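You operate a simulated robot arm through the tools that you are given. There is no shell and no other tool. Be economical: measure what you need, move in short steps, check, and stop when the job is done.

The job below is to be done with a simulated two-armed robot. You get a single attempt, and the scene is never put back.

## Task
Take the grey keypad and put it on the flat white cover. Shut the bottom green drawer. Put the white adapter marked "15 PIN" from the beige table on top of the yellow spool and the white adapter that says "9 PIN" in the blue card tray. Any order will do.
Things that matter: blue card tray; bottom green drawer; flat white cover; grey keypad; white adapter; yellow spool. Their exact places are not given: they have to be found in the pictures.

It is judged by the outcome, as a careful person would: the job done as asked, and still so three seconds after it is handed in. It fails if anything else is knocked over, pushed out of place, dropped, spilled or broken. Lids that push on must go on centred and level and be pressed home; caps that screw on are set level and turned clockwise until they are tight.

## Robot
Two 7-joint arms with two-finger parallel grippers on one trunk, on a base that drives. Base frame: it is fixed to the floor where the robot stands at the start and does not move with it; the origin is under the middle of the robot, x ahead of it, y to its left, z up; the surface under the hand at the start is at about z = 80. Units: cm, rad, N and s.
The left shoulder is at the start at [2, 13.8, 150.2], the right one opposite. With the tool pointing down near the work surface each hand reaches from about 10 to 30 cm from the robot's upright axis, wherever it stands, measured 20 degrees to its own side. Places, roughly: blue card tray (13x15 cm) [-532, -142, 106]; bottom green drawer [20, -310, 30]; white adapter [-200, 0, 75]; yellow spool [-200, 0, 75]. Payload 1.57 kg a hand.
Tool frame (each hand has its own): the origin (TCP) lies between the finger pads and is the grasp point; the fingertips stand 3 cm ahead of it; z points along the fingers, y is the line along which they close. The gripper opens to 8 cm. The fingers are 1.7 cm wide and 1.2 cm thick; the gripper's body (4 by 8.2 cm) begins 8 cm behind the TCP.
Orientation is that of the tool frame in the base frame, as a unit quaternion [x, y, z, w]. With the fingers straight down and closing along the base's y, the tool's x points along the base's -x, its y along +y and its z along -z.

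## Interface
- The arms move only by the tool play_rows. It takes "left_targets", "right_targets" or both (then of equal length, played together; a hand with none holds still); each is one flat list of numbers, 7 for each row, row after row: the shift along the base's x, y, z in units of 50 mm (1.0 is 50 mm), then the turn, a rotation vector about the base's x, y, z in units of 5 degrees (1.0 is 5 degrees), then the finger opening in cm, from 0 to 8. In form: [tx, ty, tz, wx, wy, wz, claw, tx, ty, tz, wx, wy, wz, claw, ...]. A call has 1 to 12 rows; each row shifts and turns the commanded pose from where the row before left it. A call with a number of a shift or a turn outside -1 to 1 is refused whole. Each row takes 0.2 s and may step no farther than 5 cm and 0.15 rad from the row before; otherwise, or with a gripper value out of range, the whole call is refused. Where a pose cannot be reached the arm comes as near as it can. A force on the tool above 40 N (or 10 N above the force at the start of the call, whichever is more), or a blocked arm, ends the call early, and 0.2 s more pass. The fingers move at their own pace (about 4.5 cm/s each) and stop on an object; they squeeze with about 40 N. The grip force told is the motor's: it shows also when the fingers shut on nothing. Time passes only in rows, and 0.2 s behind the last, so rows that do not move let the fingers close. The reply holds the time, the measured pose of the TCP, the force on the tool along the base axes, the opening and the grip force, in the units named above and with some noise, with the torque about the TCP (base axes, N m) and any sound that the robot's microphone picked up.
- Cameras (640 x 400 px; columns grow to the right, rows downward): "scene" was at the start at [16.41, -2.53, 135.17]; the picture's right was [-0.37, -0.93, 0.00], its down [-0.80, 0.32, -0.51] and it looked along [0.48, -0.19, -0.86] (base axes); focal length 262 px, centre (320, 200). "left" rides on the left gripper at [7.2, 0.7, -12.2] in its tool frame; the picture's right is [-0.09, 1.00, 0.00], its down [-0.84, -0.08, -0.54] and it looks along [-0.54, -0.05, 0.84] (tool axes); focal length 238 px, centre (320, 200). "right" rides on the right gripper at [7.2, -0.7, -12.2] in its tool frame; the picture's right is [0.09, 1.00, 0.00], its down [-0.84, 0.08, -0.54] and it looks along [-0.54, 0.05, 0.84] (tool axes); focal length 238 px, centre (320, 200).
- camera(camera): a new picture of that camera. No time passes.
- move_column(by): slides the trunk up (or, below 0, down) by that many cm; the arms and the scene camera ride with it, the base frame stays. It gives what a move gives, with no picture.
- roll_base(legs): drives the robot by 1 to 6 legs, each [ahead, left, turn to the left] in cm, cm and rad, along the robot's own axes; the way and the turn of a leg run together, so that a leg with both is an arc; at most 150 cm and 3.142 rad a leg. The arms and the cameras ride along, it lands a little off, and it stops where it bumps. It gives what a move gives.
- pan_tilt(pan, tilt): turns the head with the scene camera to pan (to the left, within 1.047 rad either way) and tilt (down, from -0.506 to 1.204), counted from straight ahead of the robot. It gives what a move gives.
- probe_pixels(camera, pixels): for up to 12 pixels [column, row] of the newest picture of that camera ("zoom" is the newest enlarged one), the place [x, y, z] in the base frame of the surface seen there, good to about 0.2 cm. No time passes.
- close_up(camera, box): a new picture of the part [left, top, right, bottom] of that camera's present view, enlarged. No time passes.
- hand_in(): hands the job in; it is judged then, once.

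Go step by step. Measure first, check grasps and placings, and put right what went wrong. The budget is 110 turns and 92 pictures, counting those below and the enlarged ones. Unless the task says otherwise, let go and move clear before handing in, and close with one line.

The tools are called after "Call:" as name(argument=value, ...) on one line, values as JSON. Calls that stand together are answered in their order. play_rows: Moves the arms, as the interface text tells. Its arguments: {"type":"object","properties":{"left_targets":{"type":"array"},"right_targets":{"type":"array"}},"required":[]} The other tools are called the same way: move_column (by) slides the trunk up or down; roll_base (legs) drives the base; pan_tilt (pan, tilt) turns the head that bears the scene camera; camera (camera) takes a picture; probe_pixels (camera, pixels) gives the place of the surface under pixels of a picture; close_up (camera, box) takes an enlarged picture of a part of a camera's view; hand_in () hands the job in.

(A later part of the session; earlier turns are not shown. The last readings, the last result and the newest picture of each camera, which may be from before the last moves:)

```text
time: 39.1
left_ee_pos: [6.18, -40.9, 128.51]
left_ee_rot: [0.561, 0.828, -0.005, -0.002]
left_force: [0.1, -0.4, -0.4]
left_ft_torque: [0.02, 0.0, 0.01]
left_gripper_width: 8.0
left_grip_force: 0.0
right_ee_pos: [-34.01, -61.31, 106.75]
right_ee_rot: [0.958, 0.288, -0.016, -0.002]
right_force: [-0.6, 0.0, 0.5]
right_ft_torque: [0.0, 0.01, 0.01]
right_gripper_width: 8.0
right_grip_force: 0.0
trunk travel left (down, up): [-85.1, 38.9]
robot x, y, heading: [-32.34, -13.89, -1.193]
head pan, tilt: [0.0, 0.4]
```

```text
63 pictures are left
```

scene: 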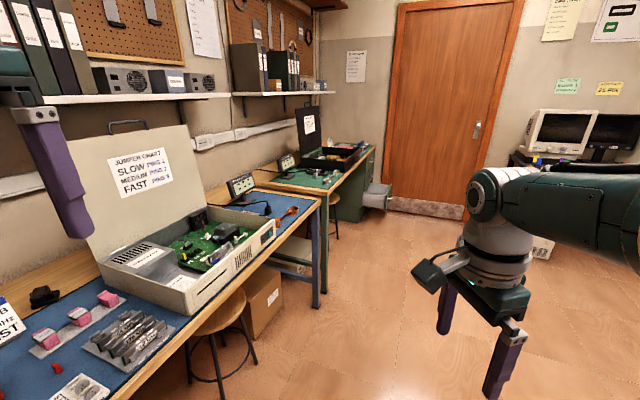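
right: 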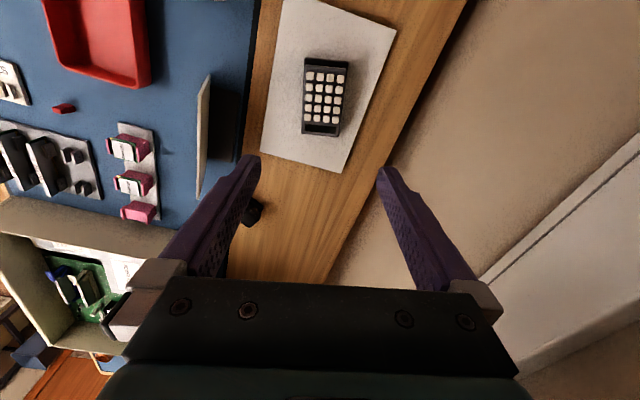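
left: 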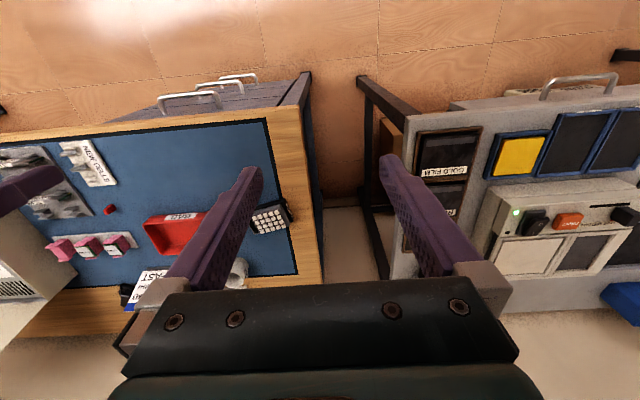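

The green drawers are under the far table near (365,200). I'll turn to face -y and drive down the aisle.

Call:
probe_pixels(camera="scene", pixels=[[370, 205], [385, 193], [350, 205], [240, 330], [320, 290], [345, 235], [380, 210], [540, 250]])

Call:
roll_base(legs=[[0, 0, -0.378], [150, 0, 0], [50, 0, 0]])

Call:
pan_tilt(pan=0.4, tilt=0.7)

Call:
camera(camera="scene")

```text
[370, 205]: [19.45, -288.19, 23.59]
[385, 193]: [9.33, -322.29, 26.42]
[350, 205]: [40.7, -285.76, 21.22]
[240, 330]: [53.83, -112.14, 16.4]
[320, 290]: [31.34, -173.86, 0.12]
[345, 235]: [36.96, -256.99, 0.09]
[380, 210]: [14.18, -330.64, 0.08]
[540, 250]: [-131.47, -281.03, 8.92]
```

```text
time: 50.2
left_ee_pos: [-5.25, -252.1, 128.63]
left_ee_rot: [0.708, 0.706, -0.004, -0.004]
left_force: [-0.6, 1.1, 0.9]
left_ft_torque: [0.0, -0.01, 0.01]
left_gripper_width: 8.01
left_grip_force: 0.0
right_ee_pos: [-50.24, -256.11, 106.7]
right_ee_rot: [0.995, 0.1, -0.016, -0.005]
right_force: [-0.9, -0.3, 1.1]
right_ft_torque: [0.0, 0.0, 0.04]
right_gripper_width: 8.01
right_grip_force: 0.1
trunk travel left (down, up): [-85.1, 38.9]
robot x, y, heading: [-30.79, -212.37, -1.575]
head pan, tilt: [0.0, 0.4]
```

```text
time: 51.1
left_ee_pos: [-5.28, -252.23, 128.54]
left_ee_rot: [0.708, 0.706, -0.005, -0.004]
left_force: [0.3, -0.1, -0.2]
left_ft_torque: [0.02, -0.04, -0.01]
left_gripper_width: 8.0
left_grip_force: 0.0
right_ee_pos: [-50.31, -256.19, 106.65]
right_ee_rot: [0.995, 0.1, -0.015, -0.005]
right_force: [1.0, 0.0, -0.4]
right_ft_torque: [0.0, 0.0, 0.0]
right_gripper_width: 8.01
right_grip_force: 0.1
trunk travel left (down, up): [-85.1, 38.9]
robot x, y, heading: [-30.74, -212.71, -1.569]
head pan, tilt: [0.4, 0.7]
```

```text
62 pictures are left
```

scene: 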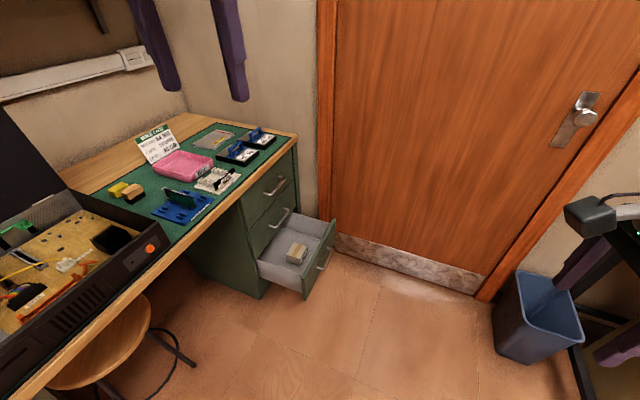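

The bottom drawer stands open at (300,260), front panel at about (318,260). I'll measure it.

Call:
probe_pixels(camera="scene", pixels=[[334, 222], [307, 297], [330, 240], [320, 268], [326, 258], [305, 285], [260, 262], [266, 295], [290, 185], [280, 222], [297, 252], [240, 205]])

Call:
close_up(camera="scene", box=[190, 130, 370, 310])

```text
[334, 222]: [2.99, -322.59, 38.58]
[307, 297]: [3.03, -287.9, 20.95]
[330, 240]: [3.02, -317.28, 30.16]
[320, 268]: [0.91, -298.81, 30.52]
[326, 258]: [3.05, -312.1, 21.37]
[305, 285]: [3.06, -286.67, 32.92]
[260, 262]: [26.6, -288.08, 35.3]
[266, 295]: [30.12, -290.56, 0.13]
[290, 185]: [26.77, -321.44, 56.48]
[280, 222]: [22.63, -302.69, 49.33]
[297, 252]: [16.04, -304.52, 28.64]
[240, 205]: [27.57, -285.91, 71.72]
```

```text
2.22 times, centred on (280, 220) of scene
```

zoom: 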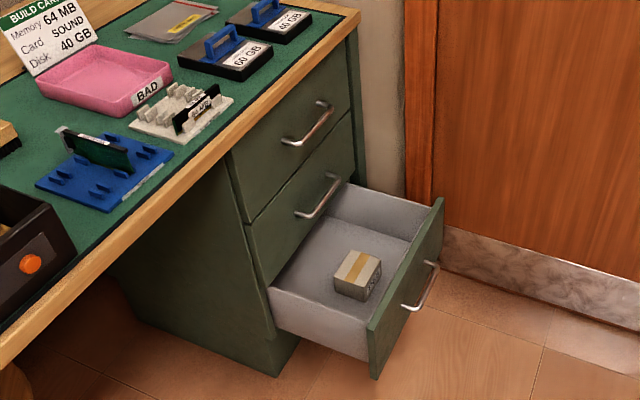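

The drawer front is at x=3, y -287…-323, z up to 38.6, and the closed faces are at x≈26.7. I'll plan to push it with the right hand pointing forward. First I'll check the bin position.

Call:
probe_pixels(camera="scene", pixels=[[520, 280], [500, 340], [580, 340], [535, 362], [480, 285], [420, 280], [150, 340], [110, 300], [170, 280]])

Call:
roll_base(legs=[[0, 0, 1.57], [-15, -45, 0]])

Call:
pan_tilt(pan=-0.5, tilt=0.8)

Call:
camera(camera="scene")

```text
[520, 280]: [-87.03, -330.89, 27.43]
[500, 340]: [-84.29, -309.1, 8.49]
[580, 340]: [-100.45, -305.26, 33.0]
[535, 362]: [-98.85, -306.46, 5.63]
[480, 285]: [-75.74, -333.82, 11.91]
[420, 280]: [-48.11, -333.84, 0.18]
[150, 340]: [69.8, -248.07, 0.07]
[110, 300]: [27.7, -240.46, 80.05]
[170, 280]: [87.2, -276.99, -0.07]
```

```text
time: 57.7
left_ee_pos: [-6.37, -231.46, 128.59]
left_ee_rot: [0.002, 1.0, -0.006, 0.0]
left_force: [-0.1, -0.3, 0.1]
left_ft_torque: [0.01, 0.02, 0.01]
left_gripper_width: 8.0
left_grip_force: 0.1
right_ee_pos: [-2.41, -276.55, 106.76]
right_ee_rot: [0.633, 0.774, -0.015, 0.007]
right_force: [0.4, 0.5, 0.4]
right_ft_torque: [0.0, -0.01, -0.04]
right_gripper_width: 8.03
right_grip_force: 0.1
trunk travel left (down, up): [-85.1, 38.9]
robot x, y, heading: [-45.79, -256.95, -0.001]
head pan, tilt: [0.4, 0.7]
```

```text
time: 58.9
left_ee_pos: [-6.43, -231.51, 128.56]
left_ee_rot: [0.002, 1.0, -0.006, 0.001]
left_force: [0.5, -0.2, -0.1]
left_ft_torque: [0.03, 0.0, 0.01]
left_gripper_width: 8.0
left_grip_force: 0.0
right_ee_pos: [-2.34, -276.46, 106.62]
right_ee_rot: [0.633, 0.774, -0.014, 0.008]
right_force: [-0.2, 0.9, -0.5]
right_ft_torque: [0.01, 0.0, 0.0]
right_gripper_width: 8.0
right_grip_force: 0.2
trunk travel left (down, up): [-85.1, 38.9]
robot x, y, heading: [-45.98, -257.18, -0.001]
head pan, tilt: [-0.499, 0.799]
```

```text
60 pictures are left
```

scene: 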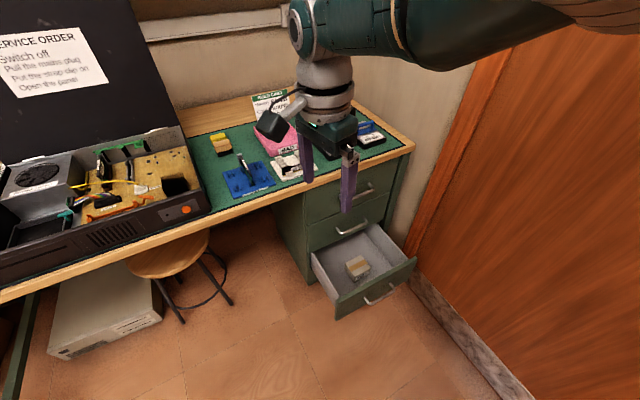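

The aisle is clear and the forearm has room. I'll close the right fingers and pitch the tool forward.

Call:
play_rows(right_targets=[0, 0, 0, 0, -1, 0, 0, 0, 0, 0, 0, -1, 0, 0, 0, 0, 0, 0, -1, 0, 0, 0, 0, 0, 0, -1, 0, 0, 0, 0, 0, 0, -1, 0, 0, 0, 0, 0, 0, -1, 0, 0, 0, 0, 0, 0, -1, 0, 0, 0, 0, 0, 0, -1, 0, 0, 0, 0, 0, 0, -1, 0, 0, 0, 0, 0, 0, -1, 0, 0, 0, 0, 0, 0, -1, 0, 0, 0, 0, 0, 0, -1, 0, 0])

```text
time: 61.5
left_ee_pos: [-6.5, -231.53, 128.59]
left_ee_rot: [0.001, 1.0, -0.006, 0.001]
left_force: [-0.7, 0.3, 0.2]
left_ft_torque: [0.01, 0.01, 0.01]
left_gripper_width: 8.0
left_grip_force: 0.1
right_ee_pos: [-2.43, -276.31, 106.85]
right_ee_rot: [0.554, 0.667, 0.306, 0.393]
right_force: [-0.3, 0.2, -0.5]
right_ft_torque: [-0.01, 0.05, 0.0]
right_gripper_width: 0.0
right_grip_force: 20.8
trunk travel left (down, up): [-85.1, 38.9]
robot x, y, heading: [-45.76, -257.0, -0.004]
head pan, tilt: [-0.499, 0.799]
```

Tool pitch is 60°. I'll finish to 80°, reposition the base back and right, then lower the column.

Call:
play_rows(right_targets=[0, 0, 0, 0, -1, 0, 0, 0, 0, 0, 0, -1, 0, 0, 0, 0, 0, 0, -1, 0, 0, 0, 0, 0, 0, -1, 0, 0])

Call:
roll_base(legs=[[-18, -23, 0]])

Call:
move_column(by=-68)

Call:
camera(camera="scene")

```text
time: 62.5
left_ee_pos: [-6.4, -231.51, 128.6]
left_ee_rot: [0.002, 1.0, -0.007, 0.001]
left_force: [-1.0, -0.1, -0.7]
left_ft_torque: [-0.01, 0.03, 0.0]
left_gripper_width: 8.0
left_grip_force: 0.2
right_ee_pos: [-2.48, -276.58, 106.8]
right_ee_rot: [0.493, 0.589, 0.395, 0.503]
right_force: [0.5, -0.7, 0.0]
right_ft_torque: [-0.01, -0.01, 0.01]
right_gripper_width: 0.01
right_grip_force: 21.8
trunk travel left (down, up): [-85.1, 38.9]
robot x, y, heading: [-46.36, -257.19, -0.007]
head pan, tilt: [-0.499, 0.799]
```

```text
time: 64.5
left_ee_pos: [-24.1, -254.34, 128.49]
left_ee_rot: [0.004, 1.0, -0.006, 0.001]
left_force: [-0.8, -0.3, 0.0]
left_ft_torque: [0.01, -0.01, 0.0]
left_gripper_width: 7.99
left_grip_force: 0.0
right_ee_pos: [-20.45, -299.37, 106.8]
right_ee_rot: [0.495, 0.587, 0.396, 0.504]
right_force: [-0.4, -0.4, 0.0]
right_ft_torque: [0.0, -0.01, 0.02]
right_gripper_width: 0.0
right_grip_force: 21.6
trunk travel left (down, up): [-85.1, 38.9]
robot x, y, heading: [-64.1, -279.65, -0.006]
head pan, tilt: [-0.499, 0.799]
```

```text
refused: -68 is not a number from -40 to 40
```

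```text
59 pictures are left
```

scene: 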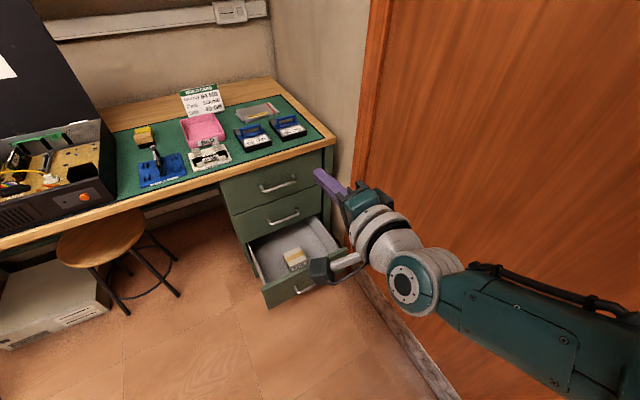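

The hand now points forward at (-20,-299,107). I'll lower the column in two moves.

Call:
move_column(by=-36)

Call:
camera(camera="scene")

```text
time: 68.0
left_ee_pos: [-24.1, -254.4, 92.51]
left_ee_rot: [0.005, 1.0, -0.006, 0.001]
left_force: [-0.1, 0.0, 0.4]
left_ft_torque: [-0.04, -0.01, 0.01]
left_gripper_width: 8.01
left_grip_force: 0.1
right_ee_pos: [-20.36, -299.33, 70.88]
right_ee_rot: [0.495, 0.588, 0.394, 0.504]
right_force: [-0.1, -0.3, -0.2]
right_ft_torque: [0.04, 0.0, -0.02]
right_gripper_width: 0.01
right_grip_force: 21.5
trunk travel left (down, up): [-49.1, 74.9]
robot x, y, heading: [-63.56, -279.63, -0.006]
head pan, tilt: [-0.499, 0.799]
```

```text
58 pictures are left
```

scene: 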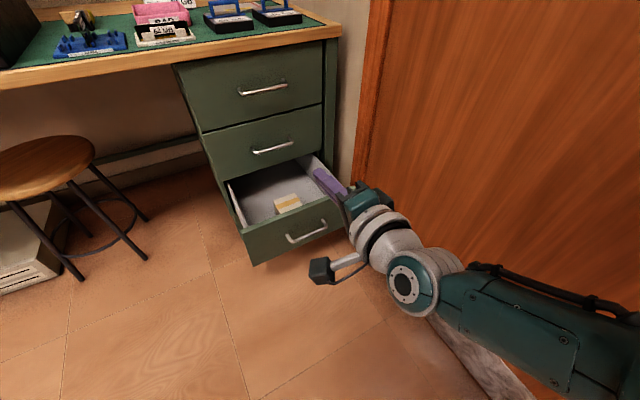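

Clear so far, so I'll lower a further 35 cm to z≈36.

Call:
move_column(by=-35)

Call:
camera(camera="scene")

```text
time: 71.4
left_ee_pos: [-24.11, -254.4, 57.5]
left_ee_rot: [0.005, 1.0, -0.006, 0.001]
left_force: [-0.8, -0.3, 0.0]
left_ft_torque: [-0.02, 0.02, 0.0]
left_gripper_width: 7.97
left_grip_force: 0.0
right_ee_pos: [-20.39, -299.43, 35.8]
right_ee_rot: [0.494, 0.588, 0.395, 0.504]
right_force: [1.0, 0.6, 0.3]
right_ft_torque: [0.03, -0.02, 0.01]
right_gripper_width: 0.0
right_grip_force: 21.1
trunk travel left (down, up): [-14.1, 109.9]
robot x, y, heading: [-63.94, -279.7, -0.003]
head pan, tilt: [-0.499, 0.799]
```

```text
57 pictures are left
```

scene: 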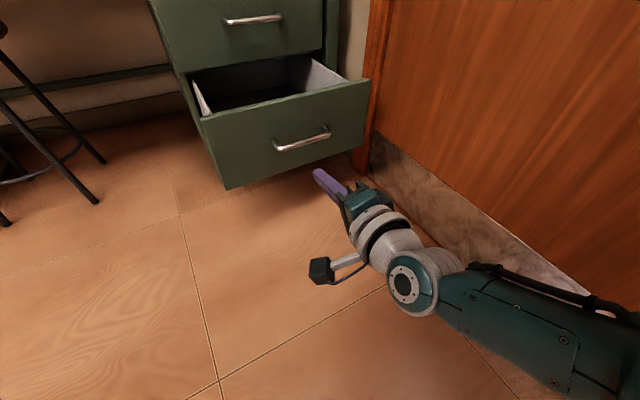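

The fingertips are at about z 35, facing the panel above its handle. I'll drive ahead in steps to push it in.

Call:
roll_base(legs=[[18, 0, 0], [15, 0, 0]])

Call:
camera(camera="scene")

```text
time: 73.9
left_ee_pos: [8.93, -254.31, 57.36]
left_ee_rot: [0.002, 1.0, -0.006, 0.001]
left_force: [0.2, 0.5, 0.2]
left_ft_torque: [0.01, 0.02, -0.02]
left_gripper_width: 8.02
left_grip_force: 0.1
right_ee_pos: [12.85, -299.38, 35.74]
right_ee_rot: [0.495, 0.589, 0.396, 0.502]
right_force: [0.0, -0.1, -0.4]
right_ft_torque: [0.03, -0.01, 0.02]
right_gripper_width: 0.0
right_grip_force: 21.2
trunk travel left (down, up): [-14.1, 109.9]
robot x, y, heading: [-30.21, -279.79, -0.003]
head pan, tilt: [-0.499, 0.799]
```

```text
56 pictures are left
```

scene: 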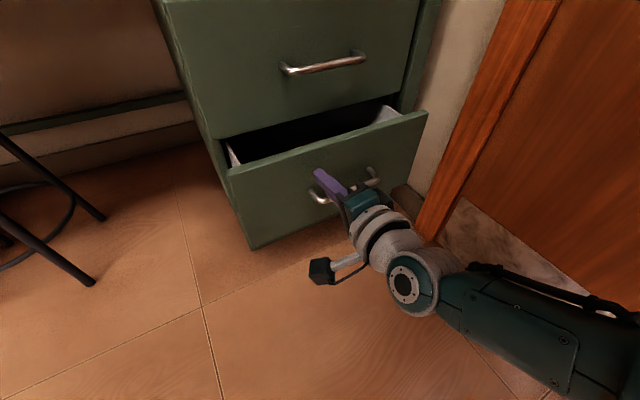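

The drawer is sliding in, panel now at x≈16. I'll continue 8 cm by base, then finish with gentle arm steps.

Call:
roll_base(legs=[[8, 0, 0]])

Call:
play_rows(right_targets=[0.2, 0, 0, 0, 0, 0, 0, 0.2, 0, 0, 0, 0, 0, 0, 0.2, 0, 0, 0, 0, 0, 0, 0.2, 0, 0, 0, 0, 0, 0, 0.2, 0, 0, 0, 0, 0, 0, 0.2, 0, 0, 0, 0, 0, 0])

Call:
camera(camera="scene")

```text
time: 75.0
left_ee_pos: [16.7, -254.29, 57.46]
left_ee_rot: [0.002, 1.0, -0.007, 0.0]
left_force: [0.0, 0.5, -0.2]
left_ft_torque: [-0.02, -0.02, 0.01]
left_gripper_width: 7.97
left_grip_force: 0.1
right_ee_pos: [20.79, -299.23, 35.61]
right_ee_rot: [0.495, 0.589, 0.396, 0.502]
right_force: [-0.7, -0.2, 0.6]
right_ft_torque: [-0.03, -0.01, 0.01]
right_gripper_width: 0.01
right_grip_force: 20.8
trunk travel left (down, up): [-14.1, 109.9]
robot x, y, heading: [-22.39, -280.19, -0.002]
head pan, tilt: [-0.499, 0.799]
```

```text
time: 76.0
left_ee_pos: [15.87, -254.33, 57.19]
left_ee_rot: [0.002, 1.0, -0.007, -0.003]
left_force: [-0.6, -0.1, -0.2]
left_ft_torque: [0.03, -0.01, 0.02]
left_gripper_width: 8.0
left_grip_force: 0.1
right_ee_pos: [23.51, -299.41, 35.72]
right_ee_rot: [0.493, 0.588, 0.396, 0.504]
right_force: [-27.5, 2.1, 14.1]
right_ft_torque: [-0.01, -0.61, 0.04]
right_gripper_width: 0.0
right_grip_force: 21.7
trunk travel left (down, up): [-14.1, 109.9]
robot x, y, heading: [-22.61, -279.88, -0.005]
head pan, tilt: [-0.499, 0.799]
stopped in row 4 (right hand): the force on the tool passed its limit at 46 N (the readings are from after the stop); the commanded pose is now the measured one
```

```text
55 pictures are left
```

scene: 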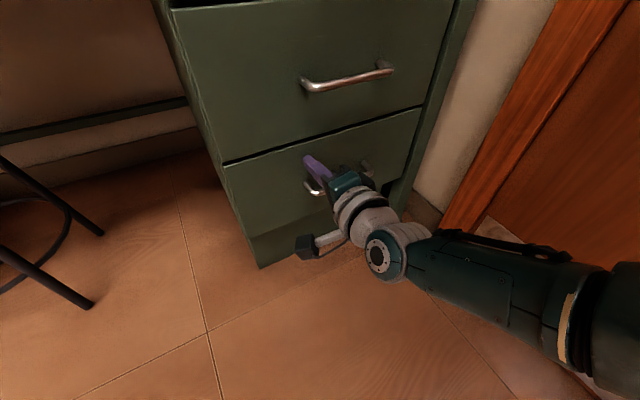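

The drawer hit its stop with its panel at x≈26.5, flush. I'll back out and confirm.

Call:
roll_base(legs=[[-48, 0, 0]])

Call:
camera(camera="scene")

Call:
move_column(by=40)

Call:
move_column(by=40)

```text
time: 78.8
left_ee_pos: [-29.84, -254.44, 57.6]
left_ee_rot: [0.006, 1.0, -0.008, 0.001]
left_force: [-0.8, 0.3, 0.2]
left_ft_torque: [0.0, -0.01, 0.0]
left_gripper_width: 7.98
left_grip_force: 0.1
right_ee_pos: [-22.35, -299.34, 36.08]
right_ee_rot: [0.494, 0.585, 0.396, 0.507]
right_force: [-0.6, 0.2, 0.2]
right_ft_torque: [0.0, -0.02, 0.01]
right_gripper_width: 0.02
right_grip_force: 21.6
trunk travel left (down, up): [-14.1, 109.9]
robot x, y, heading: [-69.05, -280.04, -0.01]
head pan, tilt: [-0.499, 0.799]
```

```text
54 pictures are left
```

scene: 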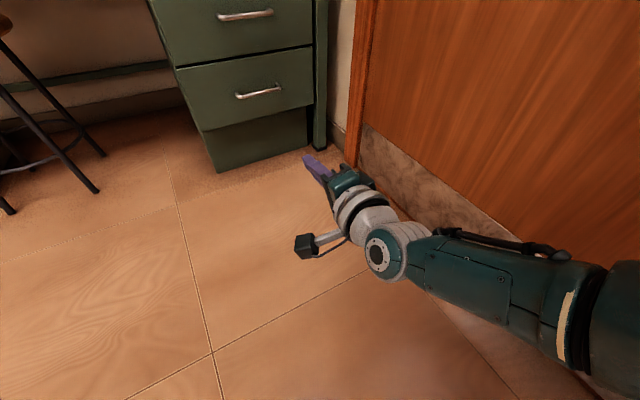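

```text
time: 82.6
left_ee_pos: [-29.94, -254.49, 97.55]
left_ee_rot: [0.005, 1.0, -0.006, 0.001]
left_force: [0.3, 0.1, 0.9]
left_ft_torque: [0.0, 0.02, 0.02]
left_gripper_width: 8.0
left_grip_force: 0.0
right_ee_pos: [-22.39, -299.25, 75.98]
right_ee_rot: [0.493, 0.584, 0.397, 0.508]
right_force: [0.5, 0.1, -0.5]
right_ft_torque: [0.02, -0.02, -0.02]
right_gripper_width: 0.0
right_grip_force: 21.6
trunk travel left (down, up): [-54.1, 69.9]
robot x, y, heading: [-70.09, -279.38, -0.01]
head pan, tilt: [-0.499, 0.799]
```

```text
time: 86.5
left_ee_pos: [-29.99, -254.34, 137.42]
left_ee_rot: [0.005, 1.0, -0.007, 0.001]
left_force: [-0.1, 0.9, -0.3]
left_ft_torque: [-0.04, -0.02, -0.01]
left_gripper_width: 8.02
left_grip_force: 0.0
right_ee_pos: [-22.4, -299.42, 115.92]
right_ee_rot: [0.493, 0.585, 0.396, 0.507]
right_force: [0.2, 0.4, 0.6]
right_ft_torque: [0.01, -0.05, -0.03]
right_gripper_width: 0.0
right_grip_force: 21.2
trunk travel left (down, up): [-94.1, 29.9]
robot x, y, heading: [-69.56, -279.21, -0.008]
head pan, tilt: [-0.499, 0.799]
```

The drawer is shut. I'll restore the right tool to pointing down while here, then look towards the beige table.

Call:
play_rows(right_targets=[0, 0, 0, 0, 1, 0, 4, 0, 0, 0, 0, 1, 0, 4, 0, 0, 0, 0, 1, 0, 4, 0, 0, 0, 0, 1, 0, 4, 0, 0, 0, 0, 1, 0, 4, 0, 0, 0, 0, 1, 0, 4, 0, 0, 0, 0, 1, 0, 4, 0, 0, 0, 0, 1, 0, 4, 0, 0, 0, 0, 1, 0, 4, 0, 0, 0, 0, 1, 0, 4, 0, 0, 0, 0, 1, 0, 4, 0, 0, 0, 0, 1, 0, 4])

Call:
play_rows(right_targets=[0, 0, 0, 0, 1, 0, 4, 0, 0, 0, 0, 1, 0, 4, 0, 0, 0, 0, 1, 0, 4, 0, 0, 0, 0, 1, 0, 4, -0.5, 0, 0, 0, 0, 0, 4, -0.5, 0, 0, 0, 0, 0, 4])

Call:
roll_base(legs=[[0, 100, 0], [0, 0, 1.9]])

Call:
pan_tilt(pan=0.6, tilt=0.4)

Call:
camera(camera="scene")

```text
time: 89.0
left_ee_pos: [-29.96, -254.27, 137.48]
left_ee_rot: [0.005, 1.0, -0.007, 0.001]
left_force: [-0.1, -0.2, -0.2]
left_ft_torque: [0.04, 0.0, -0.01]
left_gripper_width: 7.99
left_grip_force: 0.2
right_ee_pos: [-22.37, -299.21, 116.04]
right_ee_rot: [0.625, 0.76, 0.097, 0.147]
right_force: [0.2, 0.4, 0.7]
right_ft_torque: [0.0, 0.01, 0.02]
right_gripper_width: 3.99
right_grip_force: 0.1
trunk travel left (down, up): [-94.1, 29.9]
robot x, y, heading: [-69.65, -279.7, -0.012]
head pan, tilt: [-0.499, 0.799]
```

```text
time: 90.5
left_ee_pos: [-30.01, -254.32, 137.48]
left_ee_rot: [0.005, 1.0, -0.006, 0.001]
left_force: [0.4, 0.2, 0.5]
left_ft_torque: [0.03, -0.02, -0.05]
left_gripper_width: 7.99
left_grip_force: 0.0
right_ee_pos: [-30.4, -299.14, 116.72]
right_ee_rot: [0.632, 0.775, -0.014, 0.012]
right_force: [0.4, 1.1, 0.4]
right_ft_torque: [0.01, 0.01, 0.02]
right_gripper_width: 3.99
right_grip_force: 0.2
right hand out of reach, approached as far as the arm can: row 3, 4
trunk travel left (down, up): [-94.1, 29.9]
robot x, y, heading: [-69.4, -279.55, -0.011]
head pan, tilt: [-0.499, 0.799]
```

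```text
time: 100.2
left_ee_pos: [-105.65, -151.49, 137.48]
left_ee_rot: [0.814, -0.581, 0.003, -0.006]
left_force: [0.5, -0.7, 1.0]
left_ft_torque: [-0.02, 0.01, 0.0]
left_gripper_width: 7.99
left_grip_force: 0.1
right_ee_pos: [-63.04, -136.92, 116.8]
right_ee_rot: [-0.266, 0.964, 0.003, 0.02]
right_force: [-0.8, -0.5, -0.2]
right_ft_torque: [0.0, 0.0, -0.01]
right_gripper_width: 3.97
right_grip_force: 0.0
trunk travel left (down, up): [-94.1, 29.9]
robot x, y, heading: [-68.55, -180.48, 1.899]
head pan, tilt: [-0.499, 0.799]
```

```text
time: 101.5
left_ee_pos: [-105.6, -151.53, 137.67]
left_ee_rot: [0.813, -0.582, 0.003, -0.006]
left_force: [0.7, -0.6, 0.1]
left_ft_torque: [-0.01, 0.01, -0.01]
left_gripper_width: 8.0
left_grip_force: 0.1
right_ee_pos: [-63.13, -136.96, 116.73]
right_ee_rot: [-0.267, 0.963, 0.003, 0.019]
right_force: [0.0, -0.2, 1.0]
right_ft_torque: [-0.05, -0.01, -0.01]
right_gripper_width: 4.01
right_grip_force: 0.1
trunk travel left (down, up): [-94.1, 29.9]
robot x, y, heading: [-68.53, -180.69, 1.899]
head pan, tilt: [0.6, 0.4]
```

```text
53 pictures are left
```

scene: 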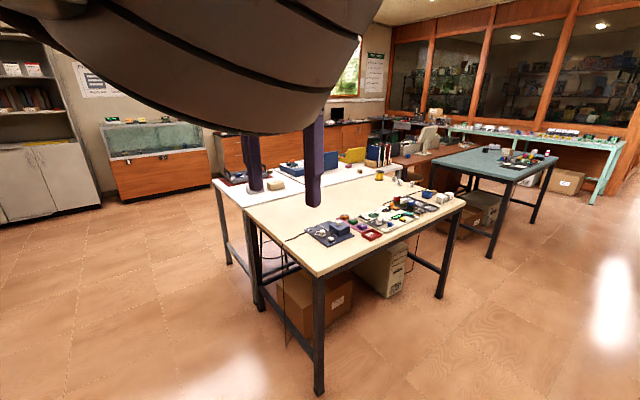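

A beige table with many small items is ahead at (360,220). I'll zoom in.

Call:
close_up(camera="scene", box=[230, 140, 470, 290])

Call:
probe_pixels(camera="scene", pixels=[[318, 275], [465, 203], [380, 175], [405, 180], [335, 235], [395, 215], [432, 195], [250, 205]])

```text
2.67 times, centred on (350, 215) of scene
```

zoom: 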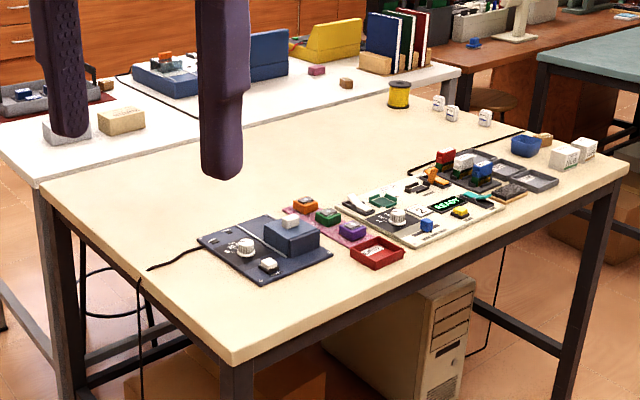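

```text
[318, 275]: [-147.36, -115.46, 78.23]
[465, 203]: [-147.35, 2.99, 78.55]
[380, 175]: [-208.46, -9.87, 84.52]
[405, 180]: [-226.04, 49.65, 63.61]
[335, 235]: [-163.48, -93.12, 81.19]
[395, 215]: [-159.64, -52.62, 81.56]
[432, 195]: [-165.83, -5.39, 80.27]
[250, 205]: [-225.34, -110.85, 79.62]
```

The yellow spool and small white adapters are near the far right end of the beige table (zoom (400,95), (438–484,102–116)). I'll drive up the aisle to y≈30.

Call:
roll_base(legs=[[0, 0, -0.329], [140, 0, 0], [70, 0, 0], [0, 0, 1.57]])

Call:
pan_tilt(pan=0.3, tilt=0.5)

Call:
camera(camera="scene")

```text
time: 116.7
left_ee_pos: [-108.96, 0.25, 137.49]
left_ee_rot: [1.0, 0.003, -0.001, -0.007]
left_force: [0.0, 0.2, 0.3]
left_ft_torque: [-0.01, -0.02, 0.0]
left_gripper_width: 7.97
left_grip_force: 0.1
right_ee_pos: [-109.17, 45.15, 116.76]
right_ee_rot: [0.779, -0.626, -0.013, -0.013]
right_force: [0.0, -0.1, 0.2]
right_ft_torque: [0.0, 0.01, 0.0]
right_gripper_width: 4.0
right_grip_force: 0.1
trunk travel left (down, up): [-94.1, 29.9]
robot x, y, heading: [-69.24, 25.92, -3.137]
head pan, tilt: [0.6, 0.4]
```

```text
time: 117.5
left_ee_pos: [-108.93, 0.26, 137.48]
left_ee_rot: [1.0, 0.003, -0.001, -0.008]
left_force: [0.1, -0.6, -0.2]
left_ft_torque: [0.0, 0.02, -0.03]
left_gripper_width: 8.01
left_grip_force: 0.0
right_ee_pos: [-109.3, 45.21, 116.67]
right_ee_rot: [0.779, -0.626, -0.013, -0.014]
right_force: [0.3, -0.2, -0.4]
right_ft_torque: [0.01, 0.03, 0.02]
right_gripper_width: 4.02
right_grip_force: 0.0
trunk travel left (down, up): [-94.1, 29.9]
robot x, y, heading: [-69.68, 26.14, -3.134]
head pan, tilt: [0.3, 0.499]
```

```text
51 pictures are left
```

scene: 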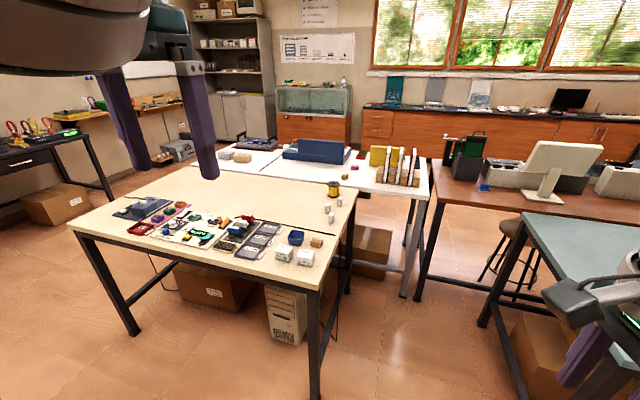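

Call:
close_up(camera="scene", box=[250, 170, 360, 280])

Call:
probe_pixels(camera="scene", pixels=[[333, 186], [333, 192], [326, 207], [328, 212], [332, 220], [284, 252], [306, 257], [315, 290], [354, 195], [295, 237], [316, 242], [425, 255]])

```text
3.64 times, centred on (305, 225) of scene
```

zoom: 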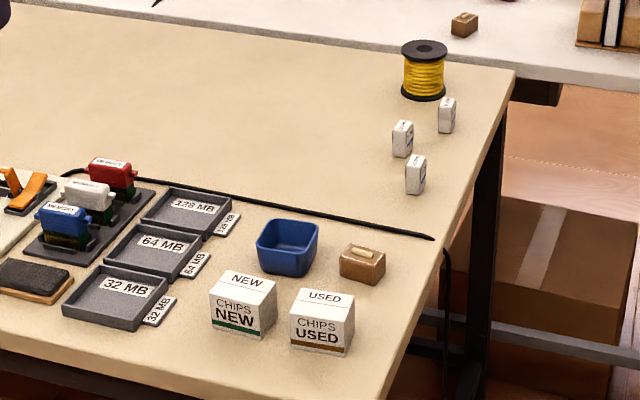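

```text
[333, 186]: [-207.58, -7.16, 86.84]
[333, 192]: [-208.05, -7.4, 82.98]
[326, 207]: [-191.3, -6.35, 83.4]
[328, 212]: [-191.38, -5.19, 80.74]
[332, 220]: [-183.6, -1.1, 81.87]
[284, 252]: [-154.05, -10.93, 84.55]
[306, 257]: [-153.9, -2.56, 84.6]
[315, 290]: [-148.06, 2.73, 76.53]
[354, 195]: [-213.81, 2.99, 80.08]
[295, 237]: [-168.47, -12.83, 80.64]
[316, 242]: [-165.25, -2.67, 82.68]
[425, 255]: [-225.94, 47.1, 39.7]
```

Three small white adapters stand at about (-191,-6), (-197,-2) and (-184,-1). The spool is at (-207.5,-7.3), with its top at z≈87. I'll go round to the table's +y end, facing -y.

Call:
roll_base(legs=[[0, -18, 0], [0, 0, 1.57], [0, -60, 0]])

Call:
pan_tilt(pan=-0.9, tilt=0.7)

Call:
camera(camera="scene")

```text
time: 125.8
left_ee_pos: [-104.1, 5.43, 137.51]
left_ee_rot: [0.707, 0.707, -0.006, -0.005]
left_force: [-0.1, -0.2, -0.1]
left_ft_torque: [-0.03, -0.03, 0.0]
left_gripper_width: 8.01
left_grip_force: 0.0
right_ee_pos: [-149.03, 5.39, 116.6]
right_ee_rot: [0.994, 0.105, -0.018, 0.0]
right_force: [0.5, -0.6, -0.4]
right_ft_torque: [-0.01, 0.02, -0.01]
right_gripper_width: 3.99
right_grip_force: 0.1
trunk travel left (down, up): [-94.1, 29.9]
robot x, y, heading: [-129.98, 44.85, -1.573]
head pan, tilt: [0.3, 0.499]
```

```text
time: 127.2
left_ee_pos: [-104.15, 5.4, 137.46]
left_ee_rot: [0.707, 0.707, -0.006, -0.004]
left_force: [-0.6, -0.1, -0.2]
left_ft_torque: [0.0, 0.02, 0.01]
left_gripper_width: 8.0
left_grip_force: 0.0
right_ee_pos: [-149.15, 5.5, 116.66]
right_ee_rot: [0.994, 0.103, -0.02, -0.002]
right_force: [0.8, 1.8, -0.2]
right_ft_torque: [-0.01, -0.02, 0.0]
right_gripper_width: 4.01
right_grip_force: 0.1
trunk travel left (down, up): [-94.1, 29.9]
robot x, y, heading: [-129.74, 44.84, -1.572]
head pan, tilt: [-0.901, 0.7]
```

```text
49 pictures are left
```

scene: 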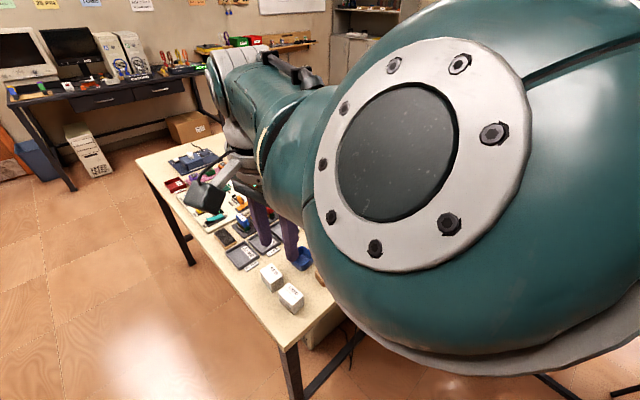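

I'll continue strafing to x≈-175, so the right hand is over the adapters, and then look with the wrist camera.

Call:
roll_base(legs=[[0, -45, 0]])

Call:
pan_tilt(pan=-0.25, tilt=0.9)

Call:
camera(camera="scene")

Call:
camera(camera="right")

```text
time: 129.9
left_ee_pos: [-149.1, 5.26, 137.49]
left_ee_rot: [0.704, 0.71, -0.005, -0.004]
left_force: [-0.2, 0.0, 0.2]
left_ft_torque: [0.0, 0.0, -0.04]
left_gripper_width: 8.0
left_grip_force: 0.1
right_ee_pos: [-194.23, 5.0, 116.54]
right_ee_rot: [0.994, 0.108, -0.02, 0.0]
right_force: [-0.3, -0.7, -0.1]
right_ft_torque: [0.01, -0.02, -0.03]
right_gripper_width: 4.01
right_grip_force: 0.1
trunk travel left (down, up): [-94.1, 29.9]
robot x, y, heading: [-175.39, 44.65, -1.561]
head pan, tilt: [-0.901, 0.7]
```

```text
time: 130.9
left_ee_pos: [-149.2, 5.23, 137.53]
left_ee_rot: [0.704, 0.71, -0.006, -0.004]
left_force: [-0.2, -0.9, 0.4]
left_ft_torque: [0.0, -0.03, -0.03]
left_gripper_width: 7.97
left_grip_force: 0.0
right_ee_pos: [-194.27, 4.95, 116.74]
right_ee_rot: [0.994, 0.108, -0.021, 0.0]
right_force: [0.5, -0.1, -0.1]
right_ft_torque: [0.04, -0.01, 0.03]
right_gripper_width: 3.99
right_grip_force: 0.0
trunk travel left (down, up): [-94.1, 29.9]
robot x, y, heading: [-175.28, 44.85, -1.564]
head pan, tilt: [-0.25, 0.901]
```

```text
48 pictures are left
```

scene: 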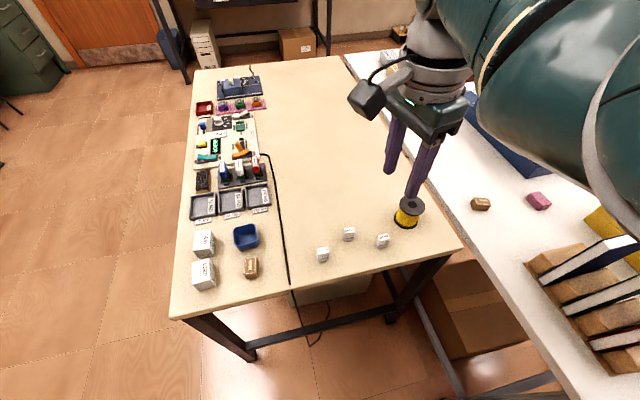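

```text
47 pictures are left
```

right: 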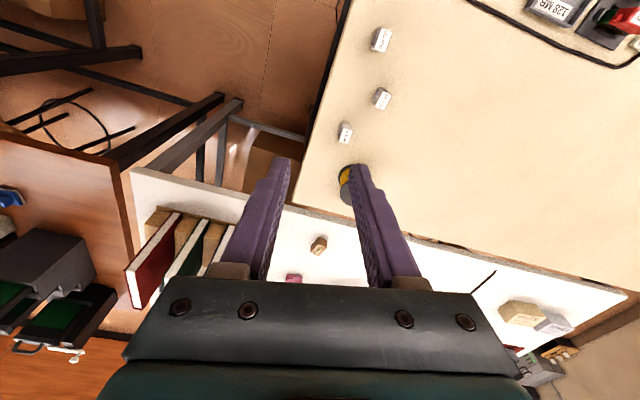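

Now I'll zoom in to read the labels.

Call:
close_up(camera="scene", box=[305, 190, 425, 270])

Call:
close_up(camera="right", box=[325, 15, 405, 150])

```text
5.00 times, centred on (365, 230) of scene
```

zoom: 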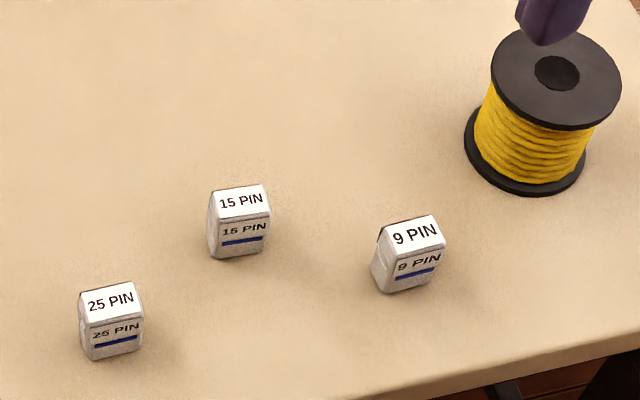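

```text
2.96 times, centred on (365, 82) of right
```

zoom: 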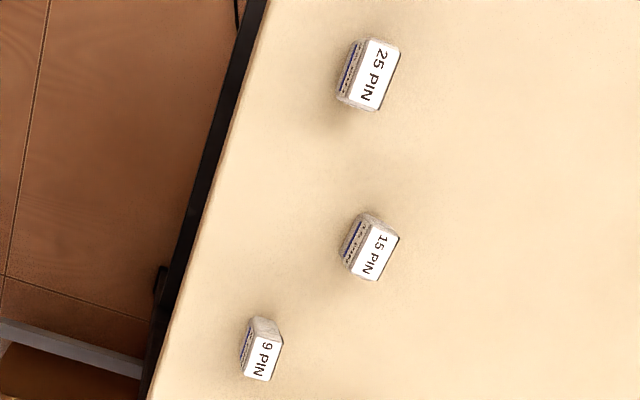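

15 PIN is the middle one and 9 PIN is nearest the spool. I'll probe their top corners.

Call:
probe_pixels(camera="zoom", pixels=[[370, 221], [398, 239], [376, 279], [352, 270], [374, 252], [258, 340], [282, 348], [270, 379], [247, 374], [264, 358], [270, 320], [350, 235]])

Call:
probe_pixels(camera="scene", pixels=[[397, 203], [423, 208], [409, 198], [416, 215], [411, 205], [408, 227], [330, 240]])

```text
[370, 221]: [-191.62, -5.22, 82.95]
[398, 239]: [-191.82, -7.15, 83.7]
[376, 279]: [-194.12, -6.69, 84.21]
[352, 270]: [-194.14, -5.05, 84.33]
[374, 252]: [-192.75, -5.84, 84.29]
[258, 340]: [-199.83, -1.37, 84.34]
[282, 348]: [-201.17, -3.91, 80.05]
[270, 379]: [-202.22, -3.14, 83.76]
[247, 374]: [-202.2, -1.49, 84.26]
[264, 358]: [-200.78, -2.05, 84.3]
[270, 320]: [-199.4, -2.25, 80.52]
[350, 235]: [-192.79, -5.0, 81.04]
```

```text
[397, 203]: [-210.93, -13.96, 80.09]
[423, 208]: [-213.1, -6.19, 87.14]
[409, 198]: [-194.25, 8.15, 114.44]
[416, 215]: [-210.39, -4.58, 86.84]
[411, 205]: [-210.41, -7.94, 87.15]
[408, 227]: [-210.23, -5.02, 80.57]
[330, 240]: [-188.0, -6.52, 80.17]
```

15 PIN is centred at (-192.9,-6.0), 2.5×1.8 cm, z 80–84.3. 9 PIN is at (-201.0,-2.3), and the spool's centre is about (-210.5,-7.5) with its top at 87. I'll reposition the base, straighten the yaw by -12° and lower the column.

Call:
roll_base(legs=[[10, -8, 0]])

Call:
play_rows(right_targets=[0, 0, 0, 0, 0, -0.9, 6, 0, 0, 0, 0, 0, -0.8, 6, 0, 0, 0, 0, 0, -0.8, 6])

Call:
move_column(by=-20)

Call:
close_up(camera="right", box=[240, 0, 480, 200])

```text
time: 132.2
left_ee_pos: [-157.19, -4.86, 137.44]
left_ee_rot: [0.705, 0.71, -0.005, -0.004]
left_force: [1.8, -0.4, -0.5]
left_ft_torque: [-0.02, 0.03, 0.04]
left_gripper_width: 8.0
left_grip_force: 0.0
right_ee_pos: [-202.24, -5.0, 116.63]
right_ee_rot: [0.994, 0.108, -0.02, -0.001]
right_force: [0.4, -1.0, -0.2]
right_ft_torque: [0.0, -0.02, 0.0]
right_gripper_width: 4.0
right_grip_force: 0.0
trunk travel left (down, up): [-94.1, 29.9]
robot x, y, heading: [-183.03, 34.66, -1.566]
head pan, tilt: [-0.25, 0.901]
```

```text
time: 133.0
left_ee_pos: [-157.19, -4.66, 137.48]
left_ee_rot: [0.704, 0.71, -0.005, -0.004]
left_force: [-0.4, -0.2, -0.2]
left_ft_torque: [0.03, 0.02, 0.0]
left_gripper_width: 7.99
left_grip_force: 0.0
right_ee_pos: [-202.26, -5.02, 116.69]
right_ee_rot: [1.0, -0.001, -0.02, -0.003]
right_force: [0.0, -0.1, 0.3]
right_ft_torque: [0.03, 0.0, 0.03]
right_gripper_width: 6.01
right_grip_force: 0.1
trunk travel left (down, up): [-94.1, 29.9]
robot x, y, heading: [-183.5, 34.55, -1.56]
head pan, tilt: [-0.25, 0.901]
```

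```text
time: 135.2
left_ee_pos: [-157.26, -4.69, 117.52]
left_ee_rot: [0.705, 0.709, -0.006, -0.004]
left_force: [1.0, 0.3, 0.0]
left_ft_torque: [0.01, -0.01, 0.04]
left_gripper_width: 8.0
left_grip_force: 0.0
right_ee_pos: [-202.18, -4.96, 96.71]
right_ee_rot: [1.0, -0.002, -0.02, -0.004]
right_force: [0.0, -0.4, -0.5]
right_ft_torque: [0.0, 0.01, 0.03]
right_gripper_width: 5.97
right_grip_force: 0.0
trunk travel left (down, up): [-74.1, 49.9]
robot x, y, heading: [-183.03, 34.35, -1.566]
head pan, tilt: [-0.25, 0.901]
```

```text
2.00 times, centred on (360, 100) of right
```

zoom: 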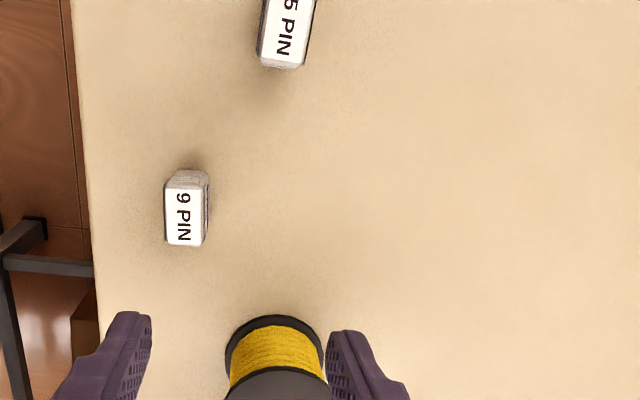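

9 PIN looks aligned and 15 PIN is slightly rotated. I'll move above 15 PIN and look again.

Call:
play_rows(right_targets=[0.6, -0.07, 0, 0, 0, 0, 6, 0.6, -0.07, 0, 0, 0, 0, 6, 0.6, -0.07, 0, 0, 0, 0, 6])

Call:
close_up(camera="right", box=[240, 40, 440, 200])

```text
time: 136.2
left_ee_pos: [-157.22, -4.75, 117.39]
left_ee_rot: [0.705, 0.709, -0.005, -0.005]
left_force: [0.1, -0.6, 0.2]
left_ft_torque: [0.01, 0.03, -0.01]
left_gripper_width: 8.0
left_grip_force: 0.0
right_ee_pos: [-196.19, -6.28, 96.35]
right_ee_rot: [0.999, -0.019, -0.039, -0.004]
right_force: [-0.2, 0.5, -1.6]
right_ft_torque: [0.01, 0.01, -0.02]
right_gripper_width: 6.02
right_grip_force: 0.0
trunk travel left (down, up): [-74.1, 49.9]
robot x, y, heading: [-182.93, 34.4, -1.561]
head pan, tilt: [-0.25, 0.901]
stopped in row 3 (right hand): the arm was blocked; the commanded pose is now the measured one
```

```text
2.50 times, centred on (340, 120) of right
```

zoom: 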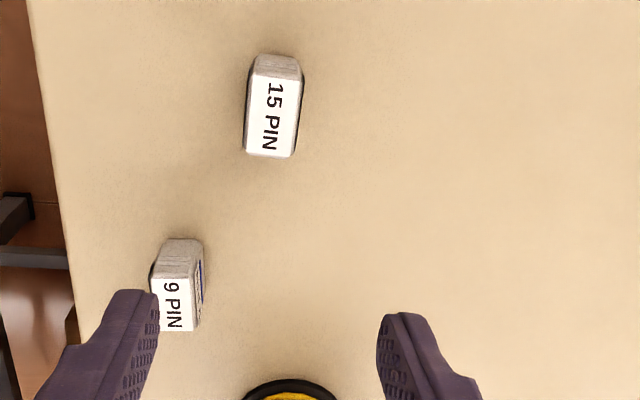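

The arm hit a joint limit, so I'll keep the hand at its natural lateral offset, undo the drift and move the base instead. I'll also probe 15 PIN's orientation.

Call:
probe_pixels(camera="zoom", pixels=[[252, 80], [300, 84], [293, 154], [247, 148], [272, 115], [154, 282], [195, 284], [192, 328], [158, 326], [272, 150], [274, 84]])

Call:
play_rows(right_targets=[-0.6, 0, 0, -0.05, -0.5, 0.22, 6, -0.6, 0, 0, -0.04, -0.4, 0.22, 6])

Call:
roll_base(legs=[[0, 9.3, 0]])

Call:
camera(camera="right")

```text
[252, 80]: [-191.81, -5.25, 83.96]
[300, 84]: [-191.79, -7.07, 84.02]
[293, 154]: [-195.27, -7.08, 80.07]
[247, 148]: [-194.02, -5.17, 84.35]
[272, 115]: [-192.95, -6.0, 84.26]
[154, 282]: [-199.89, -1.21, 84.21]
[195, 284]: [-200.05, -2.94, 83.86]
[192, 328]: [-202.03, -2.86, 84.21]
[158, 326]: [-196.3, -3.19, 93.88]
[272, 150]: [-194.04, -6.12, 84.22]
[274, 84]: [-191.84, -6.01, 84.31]
```

```text
time: 136.8
left_ee_pos: [-157.16, -4.7, 117.58]
left_ee_rot: [0.704, 0.71, -0.005, -0.004]
left_force: [0.0, 0.3, 0.9]
left_ft_torque: [0.01, 0.02, -0.02]
left_gripper_width: 8.01
left_grip_force: 0.1
right_ee_pos: [-201.79, -6.45, 96.38]
right_ee_rot: [1.0, 0.003, 0.004, 0.0]
right_force: [-0.3, -0.2, -0.2]
right_ft_torque: [-0.01, 0.01, 0.0]
right_gripper_width: 6.01
right_grip_force: 0.2
trunk travel left (down, up): [-74.1, 49.9]
robot x, y, heading: [-183.01, 34.64, -1.561]
head pan, tilt: [-0.25, 0.901]
```

```text
time: 137.9
left_ee_pos: [-147.76, -4.73, 117.51]
left_ee_rot: [0.704, 0.71, -0.005, -0.004]
left_force: [0.3, -0.2, -0.7]
left_ft_torque: [-0.02, 0.01, 0.01]
left_gripper_width: 8.0
left_grip_force: 0.1
right_ee_pos: [-192.46, -6.27, 96.3]
right_ee_rot: [1.0, 0.003, 0.003, 0.0]
right_force: [0.6, -0.4, 0.2]
right_ft_torque: [-0.03, 0.01, 0.0]
right_gripper_width: 5.97
right_grip_force: 0.1
trunk travel left (down, up): [-74.1, 49.9]
robot x, y, heading: [-173.98, 34.36, -1.56]
head pan, tilt: [-0.25, 0.901]
```

```text
42 pictures are left
```

right: 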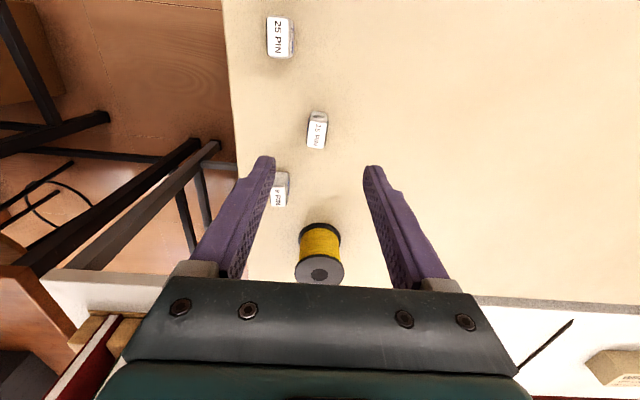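

The hand is at (-192.5,-6.3), with 15 PIN at (-192.95,-6.15). I'll descend and grasp.

Call:
play_rows(right_targets=[-0.1, 0.02, -0.6, 0, 0, 0, 6, 0, 0, -0.8, 0, 0, 0, 6, 0, 0, -0.6, 0, 0, 0, 6])

Call:
close_up(camera="right", box=[240, 100, 420, 260])

```text
time: 138.7
left_ee_pos: [-147.95, -4.64, 117.55]
left_ee_rot: [0.705, 0.71, -0.006, -0.004]
left_force: [-0.4, -0.3, 0.1]
left_ft_torque: [-0.01, -0.02, 0.0]
left_gripper_width: 8.02
left_grip_force: 0.2
right_ee_pos: [-193.31, -4.39, 87.4]
right_ee_rot: [1.0, 0.0, 0.002, 0.001]
right_force: [-0.5, -1.7, -0.1]
right_ft_torque: [0.04, -0.01, 0.03]
right_gripper_width: 6.01
right_grip_force: 0.2
right hand out of reach, approached as far as the arm can: row 3
trunk travel left (down, up): [-74.1, 49.9]
robot x, y, heading: [-173.46, 34.07, -1.562]
head pan, tilt: [-0.25, 0.901]
```

```text
2.50 times, centred on (330, 180) of right
```

zoom: 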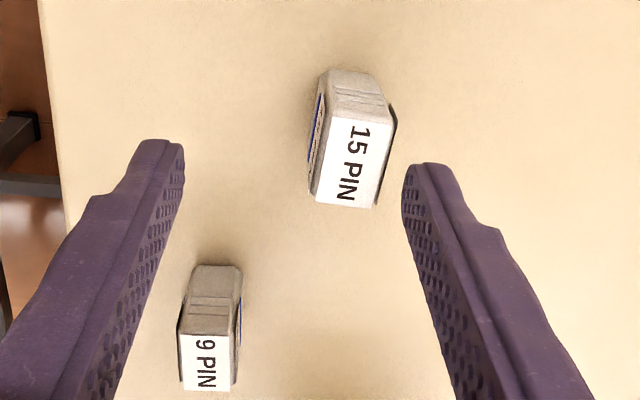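

Reach ran out at z 87.4 with y off by 1.7 cm. I'll correct with the base, then lower with the column.

Call:
roll_base(legs=[[1.75, 0.3, 0]])

Call:
close_up(camera="right", box=[240, 100, 420, 260])

```text
time: 139.5
left_ee_pos: [-147.53, -6.5, 117.46]
left_ee_rot: [0.705, 0.709, -0.006, -0.004]
left_force: [0.3, 0.2, -0.2]
left_ft_torque: [-0.01, 0.02, 0.0]
left_gripper_width: 7.98
left_grip_force: 0.0
right_ee_pos: [-192.86, -6.03, 87.3]
right_ee_rot: [1.0, 0.002, 0.003, 0.0]
right_force: [-0.3, 0.5, 0.4]
right_ft_torque: [0.0, -0.03, 0.0]
right_gripper_width: 6.02
right_grip_force: 0.0
trunk travel left (down, up): [-74.1, 49.9]
robot x, y, heading: [-173.46, 32.93, -1.561]
head pan, tilt: [-0.25, 0.901]
```

```text
2.50 times, centred on (330, 180) of right
```

zoom: 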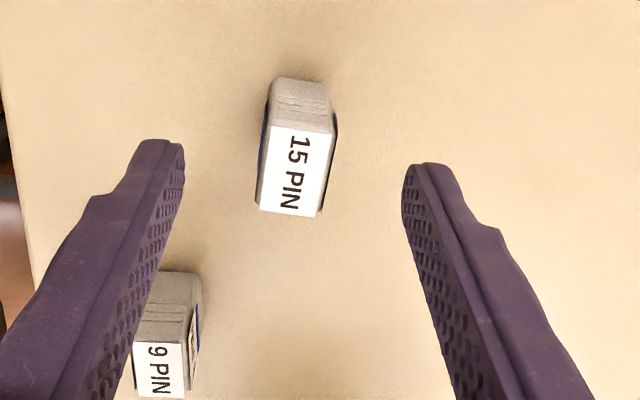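

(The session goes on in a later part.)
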